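You operate a simulated robot arm through the tools that you are given. There is no shell and no other tool. Be economical: measure what you need, move in short steps, check, and stop when the job is done.

You run a simulated robot arm. Do the job below in one go: nothing can be reset, and whatever is moved stays where it is left.

## Task
Turn the voltage dial to 2000.

Only the result counts: the job must be done as asked and must still hold three seconds after the hand-in. Knocking over, shifting, dropping, spilling or breaking anything else fails it.

## Robot
A 7-joint arm with a two-finger parallel gripper on a trunk, on a base that drives. Base frame: it is fixed to the floor where the robot stands at the start and does not move with it; the origin is under the middle of the robot, x ahead of it, y to its left, z up. Readings come in m, rad, newtons and seconds.
With the tool pointing down near the work surface it reaches from about 0.34 to 0.76 m from the robot's upright axis, wherever it stands. Its first joint turns from -2.007 to 2.007 rad. Places, roughly: voltage dial [0.5, 0, 0.9]. Payload 3.91 kg.
The TCP is the grasp point between the finger pads, 0.03 m short of the fingertips. In the tool frame z runs along the fingers and y along their closing line. The gripper opens to 0.11 m. The fingers are 0.02 m wide and 0.01 m thick; the gripper's body (0.048 by 0.112 m) begins 0.055 m behind the TCP.
Orientation is that of the tool frame in the base frame, as [roll, pitch, yaw] about the fixed x, y, z axes, in that order (R = Rz(yaw) Ry(pitch) Rx(roll)). With the fingers straight down and closing along the base's y, the tool's x points along the base's -x, its y along +y and its z along -z.

## Interface
- The arm moves only by the tool nudge_tool. Its argument "deltas" is a list of rows, each a list of 7 numbers: the turn, a rotation vector about the tool's x, y, z in rad, then the shift along the tool's x, y, z in m, then the finger opening in m, from 0 to 0.11. In form: [[ax, ay, az, x, y, z, hand], ...]. A call has 1 to 8 rows; each row shifts and turns the commanded pose from where the row before left it, along the tool's axes as they then stand. A row lasts 0.2 s, in which the tool goes at most 0.05 m and 0.15 rad; a call with a longer step from one row to the next is refused whole, and so is a gripper value outside its range. A pose out of reach is approached as far as the arm can. The call stops where the force on the tool passes 40 N (or 10 N more than at its start, if that is more) or the arm is blocked; 0.2 s more then pass. The fingers move at their own pace (about 0.108 m/s each) and stop on an object; they squeeze with about 39 N. The grip force told is the motor's: it shows also when the fingers shut on nothing. Time passes only in rows, and 0.2 s behind the last, so rows that do not move let the fingers close. It gives the time, the measured TCP pose, the force on the tool (base axes), the opening and the grip force at its end, in the units of the frame above (readings bear some noise).
- Cameras (640 x 400 px; columns grow to the right, rows downward): "scene" is now at [0.0246, 0.1597, 1.6195]; the picture's right is [0.06, -1.00, 0.00], its down [-0.65, -0.04, -0.76] and it looks along [0.76, 0.05, -0.65] (base axes); focal length 269 px, centre (320, 200). "wrist" rides on the gripper at [0.072, 0.017, -0.103] in the tool frame; the picture's right is [-0.23, 0.97, 0.00], its down [-0.76, -0.18, -0.62] and it looks along [-0.61, -0.14, 0.78] (tool axes); focal length 222 px, centre (320, 200).
- capture(camera): a new picture of that camera. No time passes.
- slide_trunk(by): slides the trunk up (or, below 0, down) by that many m; the arm and the scene camera ride with it, the base frame stays. It gives what a move gives, with no picture.
- base_move(legs): drives the robot by 1 to 6 legs, each [ahead, turn to the left] in m and rad, along the robot's own axes; the way and the turn of a leg run together, so that a leg with both is an arc; at most 1.5 m and 3.142 rad a leg. The arm and the cameras ride along, it lands a little off, and it stops where it bumps. It gives what a move gives.
- head_to(pan, tilt): turns the head with the scene camera to pan (to the left, within 2.705 rad either way) and tilt (down, from -0.506 to 1.204), counted from straight ahead of the robot. It gives what a move gives.
- locate(camera, pixels): for up to 12 pixels [column, row] of the newest picture of that camera ("zoom" is the newest enlarged one), the place [x, y, z] in the base frame of the surface seen there, good to about 0.002 m. No time passes.
- close_up(camera, box): a new picture of the part [left, top, right, bottom] of that camera's present view, enlarged. No time passes.
- finish_job(): hands the job in; it is judged then, once.

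Work in short steps. Measure before you move; look again where a grasp or a placing could have gone wrong, and mend it. You have 80 turns and 52 pictures in all, those below and enlarged ones among them. Open the gripper and draw the arm clear of the work before you hand the job in, unless the task says otherwise; then end with one line.

The tools are called as a command line: name --pt "numbers of a row" for each row, then --argument value for the rest, lists and objects as JSON in quotes. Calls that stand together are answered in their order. nudge_tool: Moves the arm, as the interface text tells. Its arguments: {"type":"object","properties":{"deltas":{"type":"array","items":{"type":"array","items":{"type":"number"}}}},"required":["deltas"]} The other tools are called the same way: slide_trunk (by) slides the trunk up or down; base_move (legs) drives the base; head_to (pan, tilt) turns the head that bears the scene camera; capture (camera) takes a picture; locate (camera, pixels) gives the place of the surface under pixels of a picture; close_up (camera, box) takes an enlarged picture of a part of a camera's view; finish_job () hands the job in.

At the start:

```text
time_s: 0.0
tool_pos: [0.5171, 0.1674, 1.203]
orientation: [3.141, 0.0, -3.132]
wrist_force: [-0.5, 0.2, -0.2]
opening: 0.1102
grip_force: 0.1
trunk travel left (down, up): [-0.725, 0.265]
robot x, y, heading: [-0.0008, 0.0033, 0.003]
head pan, tilt: [0.065, 0.705]
```

scene: 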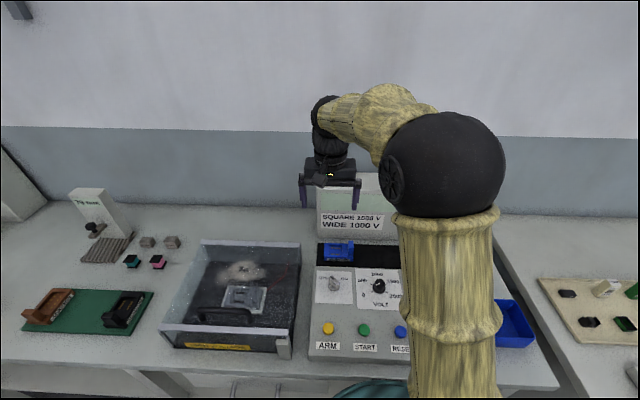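
wrist: 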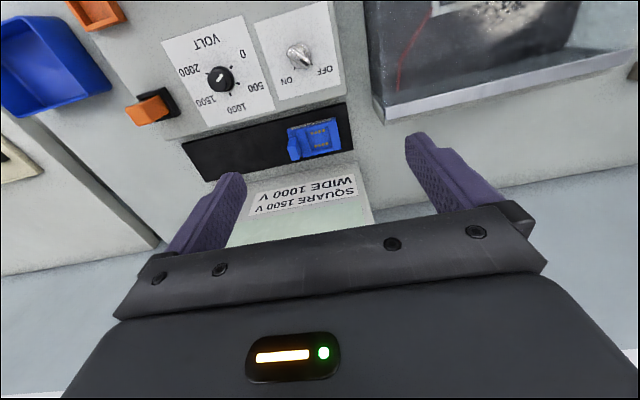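

The wrist view shows the dial at about (221,79), labelled 0, 500, 1000, 1500, 2000. I'll enlarge both views to read the pointer and locate the parts.

close_up --camera "wrist" --box '[150, 10, 310, 130]'

locate --camera "wrist" --pixels '[[221, 78], [221, 92], [190, 70], [242, 54], [256, 86], [236, 109], [205, 102], [298, 56], [150, 105], [213, 78]]'

close_up --camera "scene" --box '[310, 230, 430, 360]'

```text
3.33 times, centred on (230, 70) of wrist
```

zoom: 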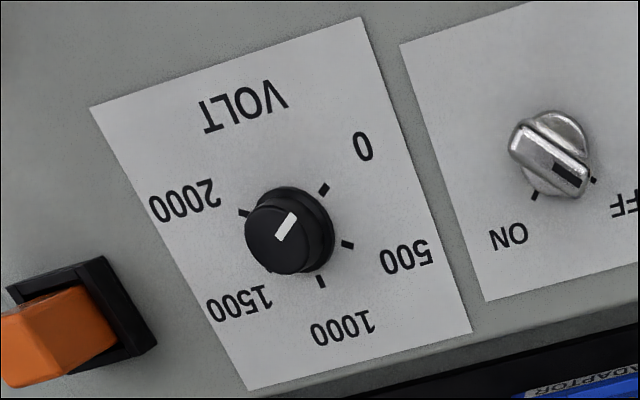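

```text
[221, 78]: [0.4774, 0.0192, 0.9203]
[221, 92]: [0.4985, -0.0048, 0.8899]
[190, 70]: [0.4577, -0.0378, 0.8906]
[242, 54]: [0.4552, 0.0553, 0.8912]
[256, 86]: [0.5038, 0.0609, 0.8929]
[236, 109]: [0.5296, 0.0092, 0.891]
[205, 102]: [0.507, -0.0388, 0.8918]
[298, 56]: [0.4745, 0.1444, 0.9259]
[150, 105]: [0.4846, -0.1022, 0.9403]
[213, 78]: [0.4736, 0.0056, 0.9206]
```

```text
3.08 times, centred on (370, 295) of scene
```

zoom: 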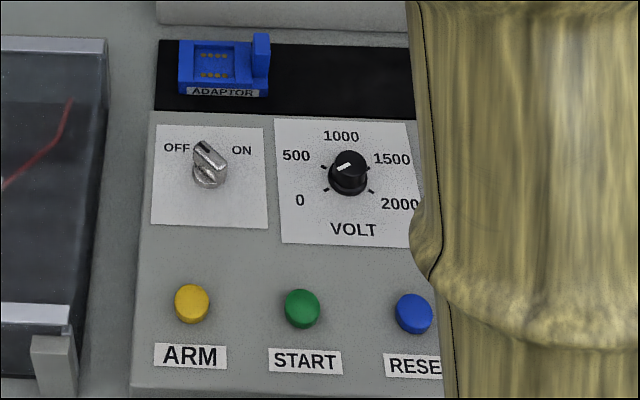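

The dial is near (0.476, 0.012) with its top at z≈0.92, and the pointer seems to be near 0. I'll bring the wrist over it for a better look.

nudge_tool --pt "0 0 0 0.008 -0.031 0.03 0.11" --pt "0 0 0 0.008 -0.031 0.03 0.11" --pt "0 0 0 0.008 -0.031 0.03 0.11" --pt "0 0 0 0.008 -0.031 0.03 0.11" --pt "0 0 0 0.008 -0.031 0.03 0.11" --pt "0 0 0 0 0 0 0.11"

capture --camera "wrist"

close_up --camera "wrist" --box '[240, 50, 400, 150]'

```text
time_s: 1.4
tool_pos: [0.478, 0.0125, 1.0557]
orientation: [3.14, 0.001, -3.135]
wrist_force: [-0.4, 0.9, 0.2]
opening: 0.1098
grip_force: 0.0
trunk travel left (down, up): [-0.725, 0.265]
robot x, y, heading: [0.0005, -0.0012, -0.001]
head pan, tilt: [0.065, 0.705]
```

```text
47 pictures are left
```

wrist: 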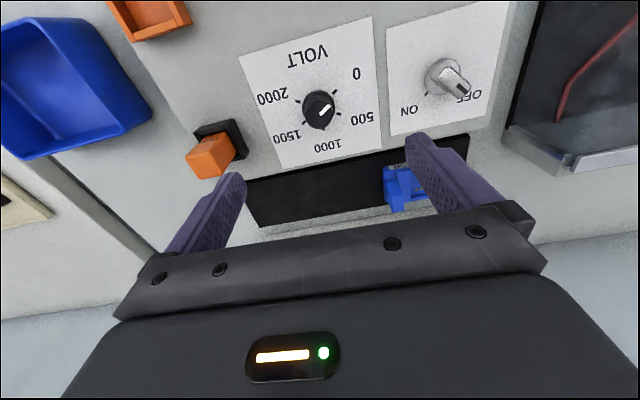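

```text
4.00 times, centred on (320, 100) of wrist
```

zoom: 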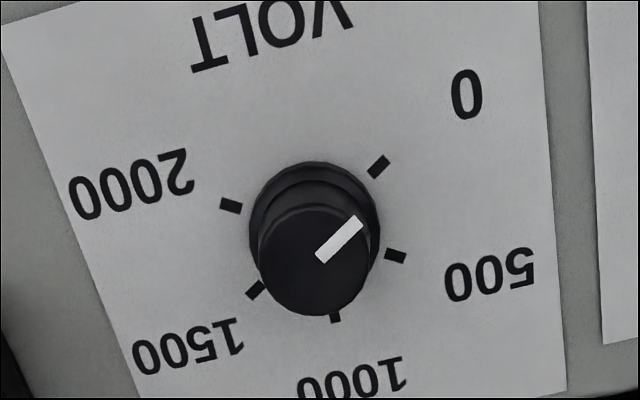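

locate --camera "zoom" --pixels '[[378, 166], [396, 256], [335, 318], [254, 290], [231, 206], [322, 257], [357, 222], [314, 262], [265, 262], [367, 262], [314, 305], [314, 215]]'

```text
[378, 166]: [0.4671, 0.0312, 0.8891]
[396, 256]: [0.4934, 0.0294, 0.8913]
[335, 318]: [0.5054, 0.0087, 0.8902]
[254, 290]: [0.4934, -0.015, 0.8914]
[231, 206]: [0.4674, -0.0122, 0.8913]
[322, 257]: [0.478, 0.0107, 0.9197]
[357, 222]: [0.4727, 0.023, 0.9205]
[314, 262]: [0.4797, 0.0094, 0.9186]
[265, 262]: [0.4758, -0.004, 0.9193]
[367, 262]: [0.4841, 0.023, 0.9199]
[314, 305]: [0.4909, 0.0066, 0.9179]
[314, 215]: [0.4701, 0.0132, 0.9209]
```

The ticks give a dial centre near (0.480, 0.0085), with 0 at +120° and 2000 at −120° (from +x), so 60° steps. The pointer is at about 117°, essentially at 0. I'll centre above the knob and pre-rotate −1.05 rad, then turn in two strokes.

nudge_tool --pt "0 0 0 -0.002 -0.004 0.03 0.06" --pt "0 0 -0.15 0 0 0 0.06" --pt "0 0 -0.15 0 0 0 0.06" --pt "0 0 -0.15 0 0 0 0.06" --pt "0 0 -0.15 0 0 0 0.06" --pt "0 0 -0.15 0 0 0.01 0.06" --pt "0 0 -0.15 0 0 0.01 0.06" --pt "0 0 -0.15 0 0 0.01 0.06"

capture --camera "wrist"

```text
time_s: 3.2
tool_pos: [0.4806, 0.0082, 0.9929]
orientation: [-3.141, 0.0, -2.08]
wrist_force: [-0.2, 0.0, 0.5]
opening: 0.0598
grip_force: 0.0
trunk travel left (down, up): [-0.725, 0.265]
robot x, y, heading: [-0.0005, 0.0016, -0.004]
head pan, tilt: [0.065, 0.705]
```

```text
45 pictures are left
```

wrist: 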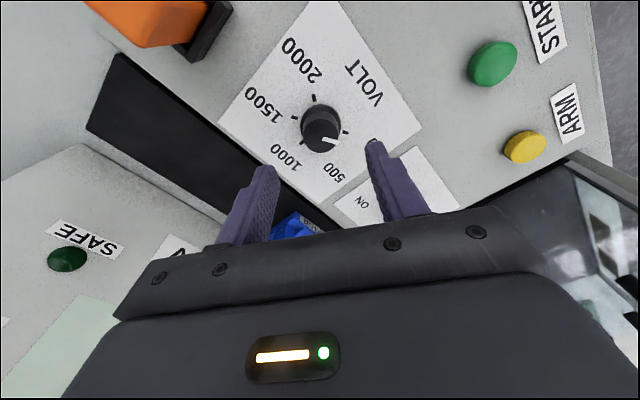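

The tool is over the knob (320,130), well centred. I'll go down 0.062 and close.

nudge_tool --pt "0 0 0 0 0 0.02 0.06" --pt "0 0 0 0 0 0.02 0.06" --pt "0 0 0 0 0 0.02 0.06" --pt "0 0 0 0 0 0.002 0.06" --pt "0 0 0 0 0 0 0.02" --pt "0 0 0 0 0 0 0.02" --pt "0 0 0 0 0 0 0.02"

capture --camera "wrist"

```text
time_s: 4.8
tool_pos: [0.4806, 0.0081, 0.9311]
orientation: [-3.141, 0.001, -2.084]
wrist_force: [-0.8, 0.5, 1.2]
opening: 0.0311
grip_force: 44.5
trunk travel left (down, up): [-0.725, 0.265]
robot x, y, heading: [0.0025, -0.001, -0.001]
head pan, tilt: [0.065, 0.705]
```

```text
44 pictures are left
```

wrist: 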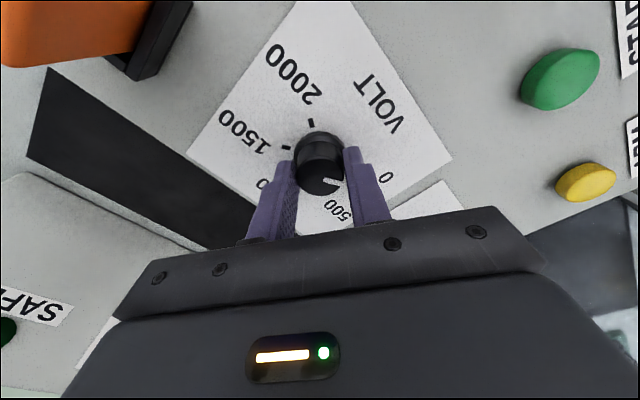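

It grips the knob (opening 0.031, 44 N). Now I turn +1.2 rad about tool z (clockwise as seen by the user).

nudge_tool --pt "0 0 0.15 0 0 0 0.02" --pt "0 0 0.15 0 0 0 0.02" --pt "0 0 0.15 0 0 0 0.02" --pt "0 0 0.15 0 0 0 0.02" --pt "0 0 0.15 0 0 0 0.02" --pt "0 0 0.15 0 0 0 0.02" --pt "0 0 0.15 0 0 0 0.02" --pt "0 0 0.15 0 0 0 0.02"

close_up --camera "wrist" --box '[200, 50, 440, 230]'

```text
time_s: 6.6
tool_pos: [0.4797, 0.011, 0.9329]
orientation: [3.141, -0.002, 2.999]
wrist_force: [-6.3, 10.3, -3.9]
opening: 0.031
grip_force: 45.1
trunk travel left (down, up): [-0.725, 0.265]
robot x, y, heading: [-0.0006, 0.0009, 0.001]
head pan, tilt: [0.065, 0.705]
```

```text
2.22 times, centred on (320, 140) of wrist
```

zoom: 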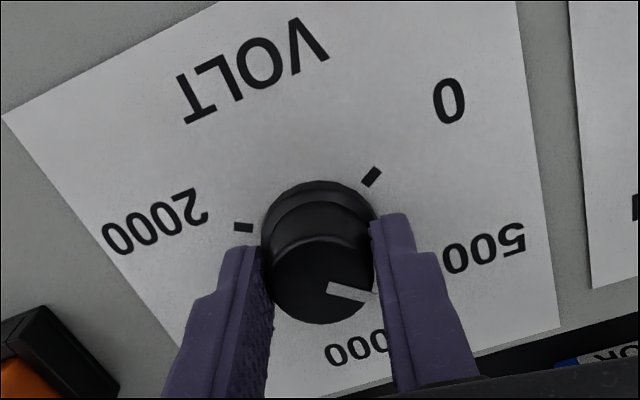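

The knob turned with the fingers and the pointer is now near 500. I continue another 0.9 rad.

nudge_tool --pt "0 0 0.15 0 0 0 0.02" --pt "0 0 0.15 0 0 0 0.02" --pt "0 0 0.15 0 0 0 0.02" --pt "0 0 0.15 0 0 0 0.02" --pt "0 0 0.15 0 0 0 0.02" --pt "0 0 0.15 0 0 0 0.02"

close_up --camera "wrist" --box '[200, 50, 440, 230]'

```text
time_s: 8.0
tool_pos: [0.4798, 0.0106, 0.9315]
orientation: [-3.139, 0.001, 2.1]
wrist_force: [-6.1, 14.9, -12.7]
opening: 0.0311
grip_force: 44.8
trunk travel left (down, up): [-0.725, 0.265]
robot x, y, heading: [-0.0001, -0.004, 0.002]
head pan, tilt: [0.065, 0.705]
```

```text
2.22 times, centred on (320, 140) of wrist
```

zoom: 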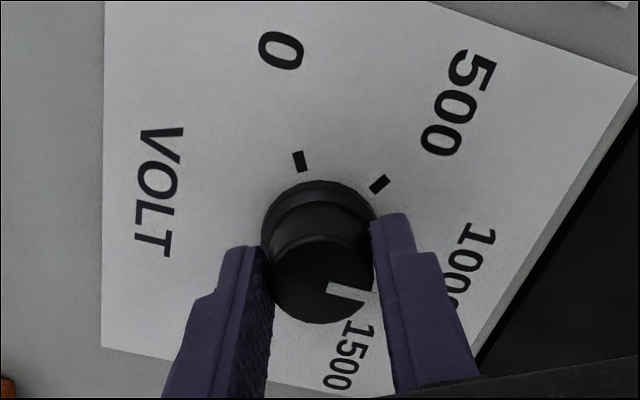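

The pointer kept its place in the grip, so it has turned about 120°. I release, rise and measure it.

nudge_tool --pt "0 0 0 0 0 0 0.06" --pt "0 0 0 0 0 0 0.06" --pt "0 0 0 0 0 -0.03 0.06" --pt "0 0 0 0 0 -0.03 0.06" --pt "0 0 -0.15 0 0 0 0.06" --pt "0 0 -0.15 0 0 0 0.06" --pt "0 0 -0.15 0 0 0 0.06" --pt "0 0 -0.15 0 0 0 0.06"

nudge_tool --pt "0 0 -0.15 0 0 0 0.06" --pt "0 0 -0.15 0 0 0 0.06" --pt "0 0 -0.15 0 0 0 0.06" --pt "0 0 0 0 0 0 0.06"

close_up --camera "wrist" --box '[220, 50, 420, 200]'

```text
time_s: 9.8
tool_pos: [0.4799, 0.0079, 0.9926]
orientation: [3.141, -0.001, 2.702]
wrist_force: [-0.1, 0.0, 0.3]
opening: 0.0601
grip_force: 0.1
trunk travel left (down, up): [-0.725, 0.265]
robot x, y, heading: [-0.001, 0.0006, 0.002]
head pan, tilt: [0.065, 0.705]
```

```text
time_s: 10.8
tool_pos: [0.4818, 0.0082, 0.9929]
orientation: [3.14, 0.001, -3.132]
wrist_force: [-0.2, -0.4, 1.4]
opening: 0.0599
grip_force: 0.1
trunk travel left (down, up): [-0.725, 0.265]
robot x, y, heading: [0.0006, 0.0027, -0.0]
head pan, tilt: [0.065, 0.705]
```

```text
2.67 times, centred on (320, 125) of wrist
```

zoom: 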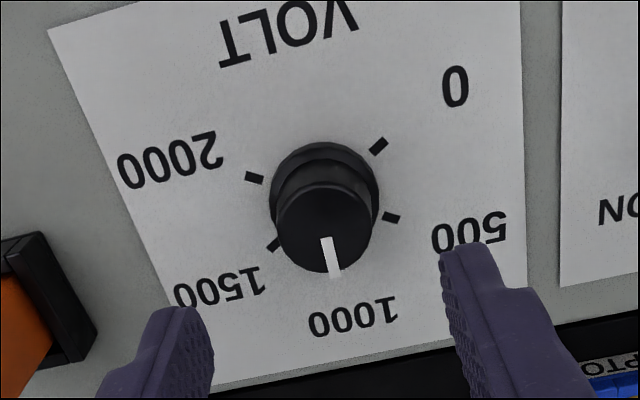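

The pointer is near 1000. I measure its direction and the ticks.

locate --camera "zoom" --pixels '[[326, 240], [334, 273], [378, 147], [391, 218], [273, 245], [254, 178], [280, 230], [372, 230], [325, 226]]'

```text
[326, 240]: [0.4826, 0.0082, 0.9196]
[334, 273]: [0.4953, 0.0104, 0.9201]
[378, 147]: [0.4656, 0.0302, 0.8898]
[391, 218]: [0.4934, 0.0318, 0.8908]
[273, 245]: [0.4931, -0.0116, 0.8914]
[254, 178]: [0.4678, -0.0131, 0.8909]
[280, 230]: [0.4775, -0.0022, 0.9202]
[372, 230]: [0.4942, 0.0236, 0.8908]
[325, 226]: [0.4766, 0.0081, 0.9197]
```

The dial centre is about (0.480, 0.009) and the pointer is roughly 5° short of 1000. I pre-rotate −1.05 rad with a 1 mm shift, then descend and grip.

nudge_tool --pt "0 0 -0.15 0 0.001 0 0.06" --pt "0 0 -0.15 0 0 0 0.06" --pt "0 0 -0.15 0 0 0 0.06" --pt "0 0 -0.15 0 0 0 0.06" --pt "0 0 -0.15 0 0 0 0.06" --pt "0 0 -0.15 0 0 0 0.06" --pt "0 0 -0.15 0 0 0 0.06" --pt "0 0 0 0 0 0.02 0.06"

nudge_tool --pt "0 0 0 0 0 0.02 0.06" --pt "0 0 0 0 0 0.02 0.06" --pt "0 0 0 0 0 0.001 0.06" --pt "0 0 0 0 0 0 0.02" --pt "0 0 0 0 0 0 0.02" --pt "0 0 0 0 0 0 0.02"

nudge_tool --pt "0 0 0.15 0 0 0 0.02" --pt "0 0 0.15 0 0 0 0.02" --pt "0 0 0.15 0 0 0 0.02" --pt "0 0 0.15 0 0 0 0.02" --pt "0 0 0.15 0 0 0 0.02" --pt "0 0 0.15 0 0 0 0.02" --pt "0 0 0.15 0 0 0 0.02"

capture --camera "wrist"

```text
time_s: 12.6
tool_pos: [0.4817, 0.0101, 0.972]
orientation: [3.141, 0.001, -2.082]
wrist_force: [0.4, -0.1, 0.5]
opening: 0.0599
grip_force: 0.0
trunk travel left (down, up): [-0.725, 0.265]
robot x, y, heading: [-0.0022, 0.0008, -0.004]
head pan, tilt: [0.065, 0.705]
```

```text
time_s: 14.0
tool_pos: [0.4803, 0.0095, 0.9313]
orientation: [3.142, -0.001, -2.082]
wrist_force: [0.1, -2.3, 0.7]
opening: 0.0311
grip_force: 44.8
trunk travel left (down, up): [-0.725, 0.265]
robot x, y, heading: [0.0014, 0.0012, -0.002]
head pan, tilt: [0.065, 0.705]
```

```text
time_s: 15.6
tool_pos: [0.4786, 0.0098, 0.9299]
orientation: [3.141, -0.003, -3.134]
wrist_force: [-4.3, 6.2, -5.8]
opening: 0.0311
grip_force: 45.2
trunk travel left (down, up): [-0.725, 0.265]
robot x, y, heading: [-0.004, 0.0002, 0.002]
head pan, tilt: [0.065, 0.705]
```

```text
40 pictures are left
```

wrist: 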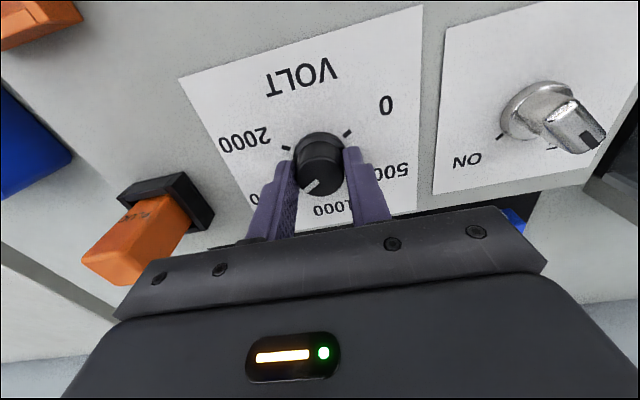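

The pointer is now heading to 1500 as planned. I continue +1.05 rad.

nudge_tool --pt "0 0 0.15 0 0 0 0.02" --pt "0 0 0.15 0 0 0 0.02" --pt "0 0 0.15 0 0 0 0.02" --pt "0 0 0.15 0 0 0 0.02" --pt "0 0 0.15 0 0 0 0.02" --pt "0 0 0.15 0 0 0 0.02" --pt "0 0 0.15 0 0 0 0.02"

close_up --camera "wrist" --box '[200, 50, 440, 230]'

```text
time_s: 17.2
tool_pos: [0.4798, 0.0095, 0.9307]
orientation: [-3.139, -0.001, 2.099]
wrist_force: [-5.4, 5.7, -11.4]
opening: 0.0314
grip_force: 45.1
trunk travel left (down, up): [-0.725, 0.265]
robot x, y, heading: [-0.0015, 0.0012, 0.003]
head pan, tilt: [0.065, 0.705]
```

```text
2.22 times, centred on (320, 140) of wrist
```

zoom: 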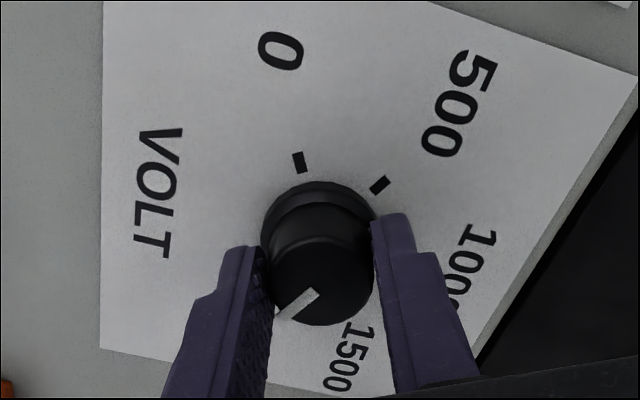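

The pointer should be near 2000. I release and rise, turning back for a clear measurement.

nudge_tool --pt "0 0 0 0 0 0 0.06" --pt "0 0 0 0 0 0 0.06" --pt "0 0 0 0 0 -0.03 0.06" --pt "0 0 0 0 0 -0.03 0.06" --pt "0 0 -0.15 0 0 0 0.06" --pt "0 0 -0.15 0 0 0 0.06" --pt "0 0 -0.15 0 0 0 0.06" --pt "0 0 -0.15 0 0 0 0.06"

nudge_tool --pt "0 0 -0.15 0 0 0 0.06" --pt "0 0 -0.15 0 0 0 0.06" --pt "0 0 -0.15 0 0 0 0.06" --pt "0 0 0 0 0 0 0.06"

close_up --camera "wrist" --box '[250, 60, 390, 160]'

```text
time_s: 19.0
tool_pos: [0.481, 0.0103, 0.9918]
orientation: [3.14, -0.001, 2.702]
wrist_force: [-0.6, 0.2, 0.4]
opening: 0.0601
grip_force: 0.1
trunk travel left (down, up): [-0.725, 0.265]
robot x, y, heading: [0.0031, -0.0033, -0.0]
head pan, tilt: [0.065, 0.705]
```

```text
time_s: 20.0
tool_pos: [0.4791, 0.0097, 0.9915]
orientation: [-3.141, 0.0, -3.134]
wrist_force: [0.2, -0.7, 0.1]
opening: 0.0601
grip_force: 0.0
trunk travel left (down, up): [-0.725, 0.265]
robot x, y, heading: [-0.0032, 0.0017, -0.002]
head pan, tilt: [0.065, 0.705]
```

```text
4.00 times, centred on (320, 110) of wrist
```

zoom: 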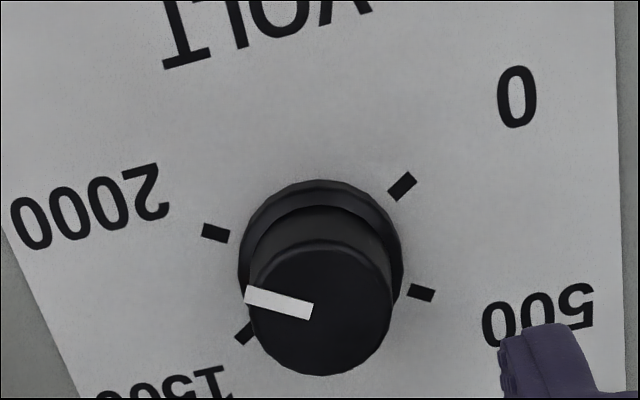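

locate --camera "zoom" --pixels '[[310, 311], [248, 294], [280, 303], [215, 233], [205, 230], [227, 236], [246, 331], [402, 186], [421, 293], [320, 308], [260, 310], [385, 310]]'

```text
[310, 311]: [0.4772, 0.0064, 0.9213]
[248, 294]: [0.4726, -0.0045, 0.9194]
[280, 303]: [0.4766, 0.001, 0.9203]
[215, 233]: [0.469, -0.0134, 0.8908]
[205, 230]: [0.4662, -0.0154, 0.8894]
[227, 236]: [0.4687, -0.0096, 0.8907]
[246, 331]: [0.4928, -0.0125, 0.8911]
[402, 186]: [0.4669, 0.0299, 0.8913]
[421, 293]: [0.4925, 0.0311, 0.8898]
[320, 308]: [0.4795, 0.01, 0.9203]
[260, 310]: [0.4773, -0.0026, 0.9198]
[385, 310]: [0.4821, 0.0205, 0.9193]
```

The pointer's slope in the picture, (248,294)→(310,311), is about 15°, parallel to the 2000 tick (205,230)→(227,236), and it points to it. The dial is at 2000, so I draw the arm up and take a last look.

nudge_tool --pt "0 0 0 0 0 -0.04 0.08" --pt "0 0 0 0 0 -0.04 0.11" --pt "0 0 0 0 0 -0.04 0.11" --pt "0 0 0 0 0 -0.04 0.11" --pt "0 0 0 0 0 0 0.11"

close_up --camera "wrist" --box '[230, 10, 430, 135]'

```text
time_s: 21.2
tool_pos: [0.4816, 0.0087, 1.1498]
orientation: [3.141, 0.0, -3.133]
wrist_force: [0.5, 0.6, -0.6]
opening: 0.1101
grip_force: 0.1
trunk travel left (down, up): [-0.725, 0.265]
robot x, y, heading: [0.0002, -0.0056, -0.005]
head pan, tilt: [0.065, 0.705]
```

```text
3.20 times, centred on (330, 72) of wrist
```

zoom: 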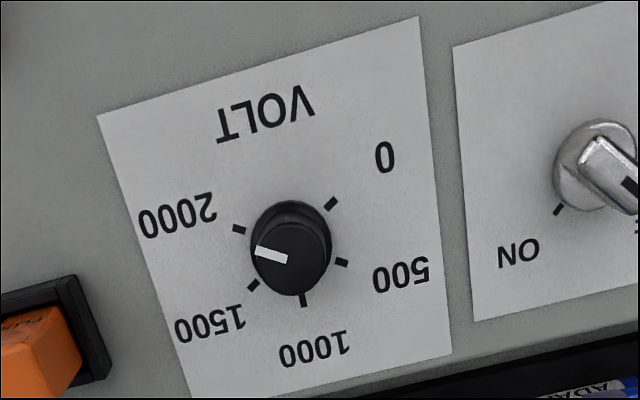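

The pointer at (270,255) lines up with the 2000 tick at (240,229), allowing for the knob's height, and the power switch is still off. I hand in.

finish_job

```text
The job is handed in.
```

The voltage dial is turned to 2000: in the last picture the pointer lines up with the 2000 tick, and the gripper is open and clear of the work.
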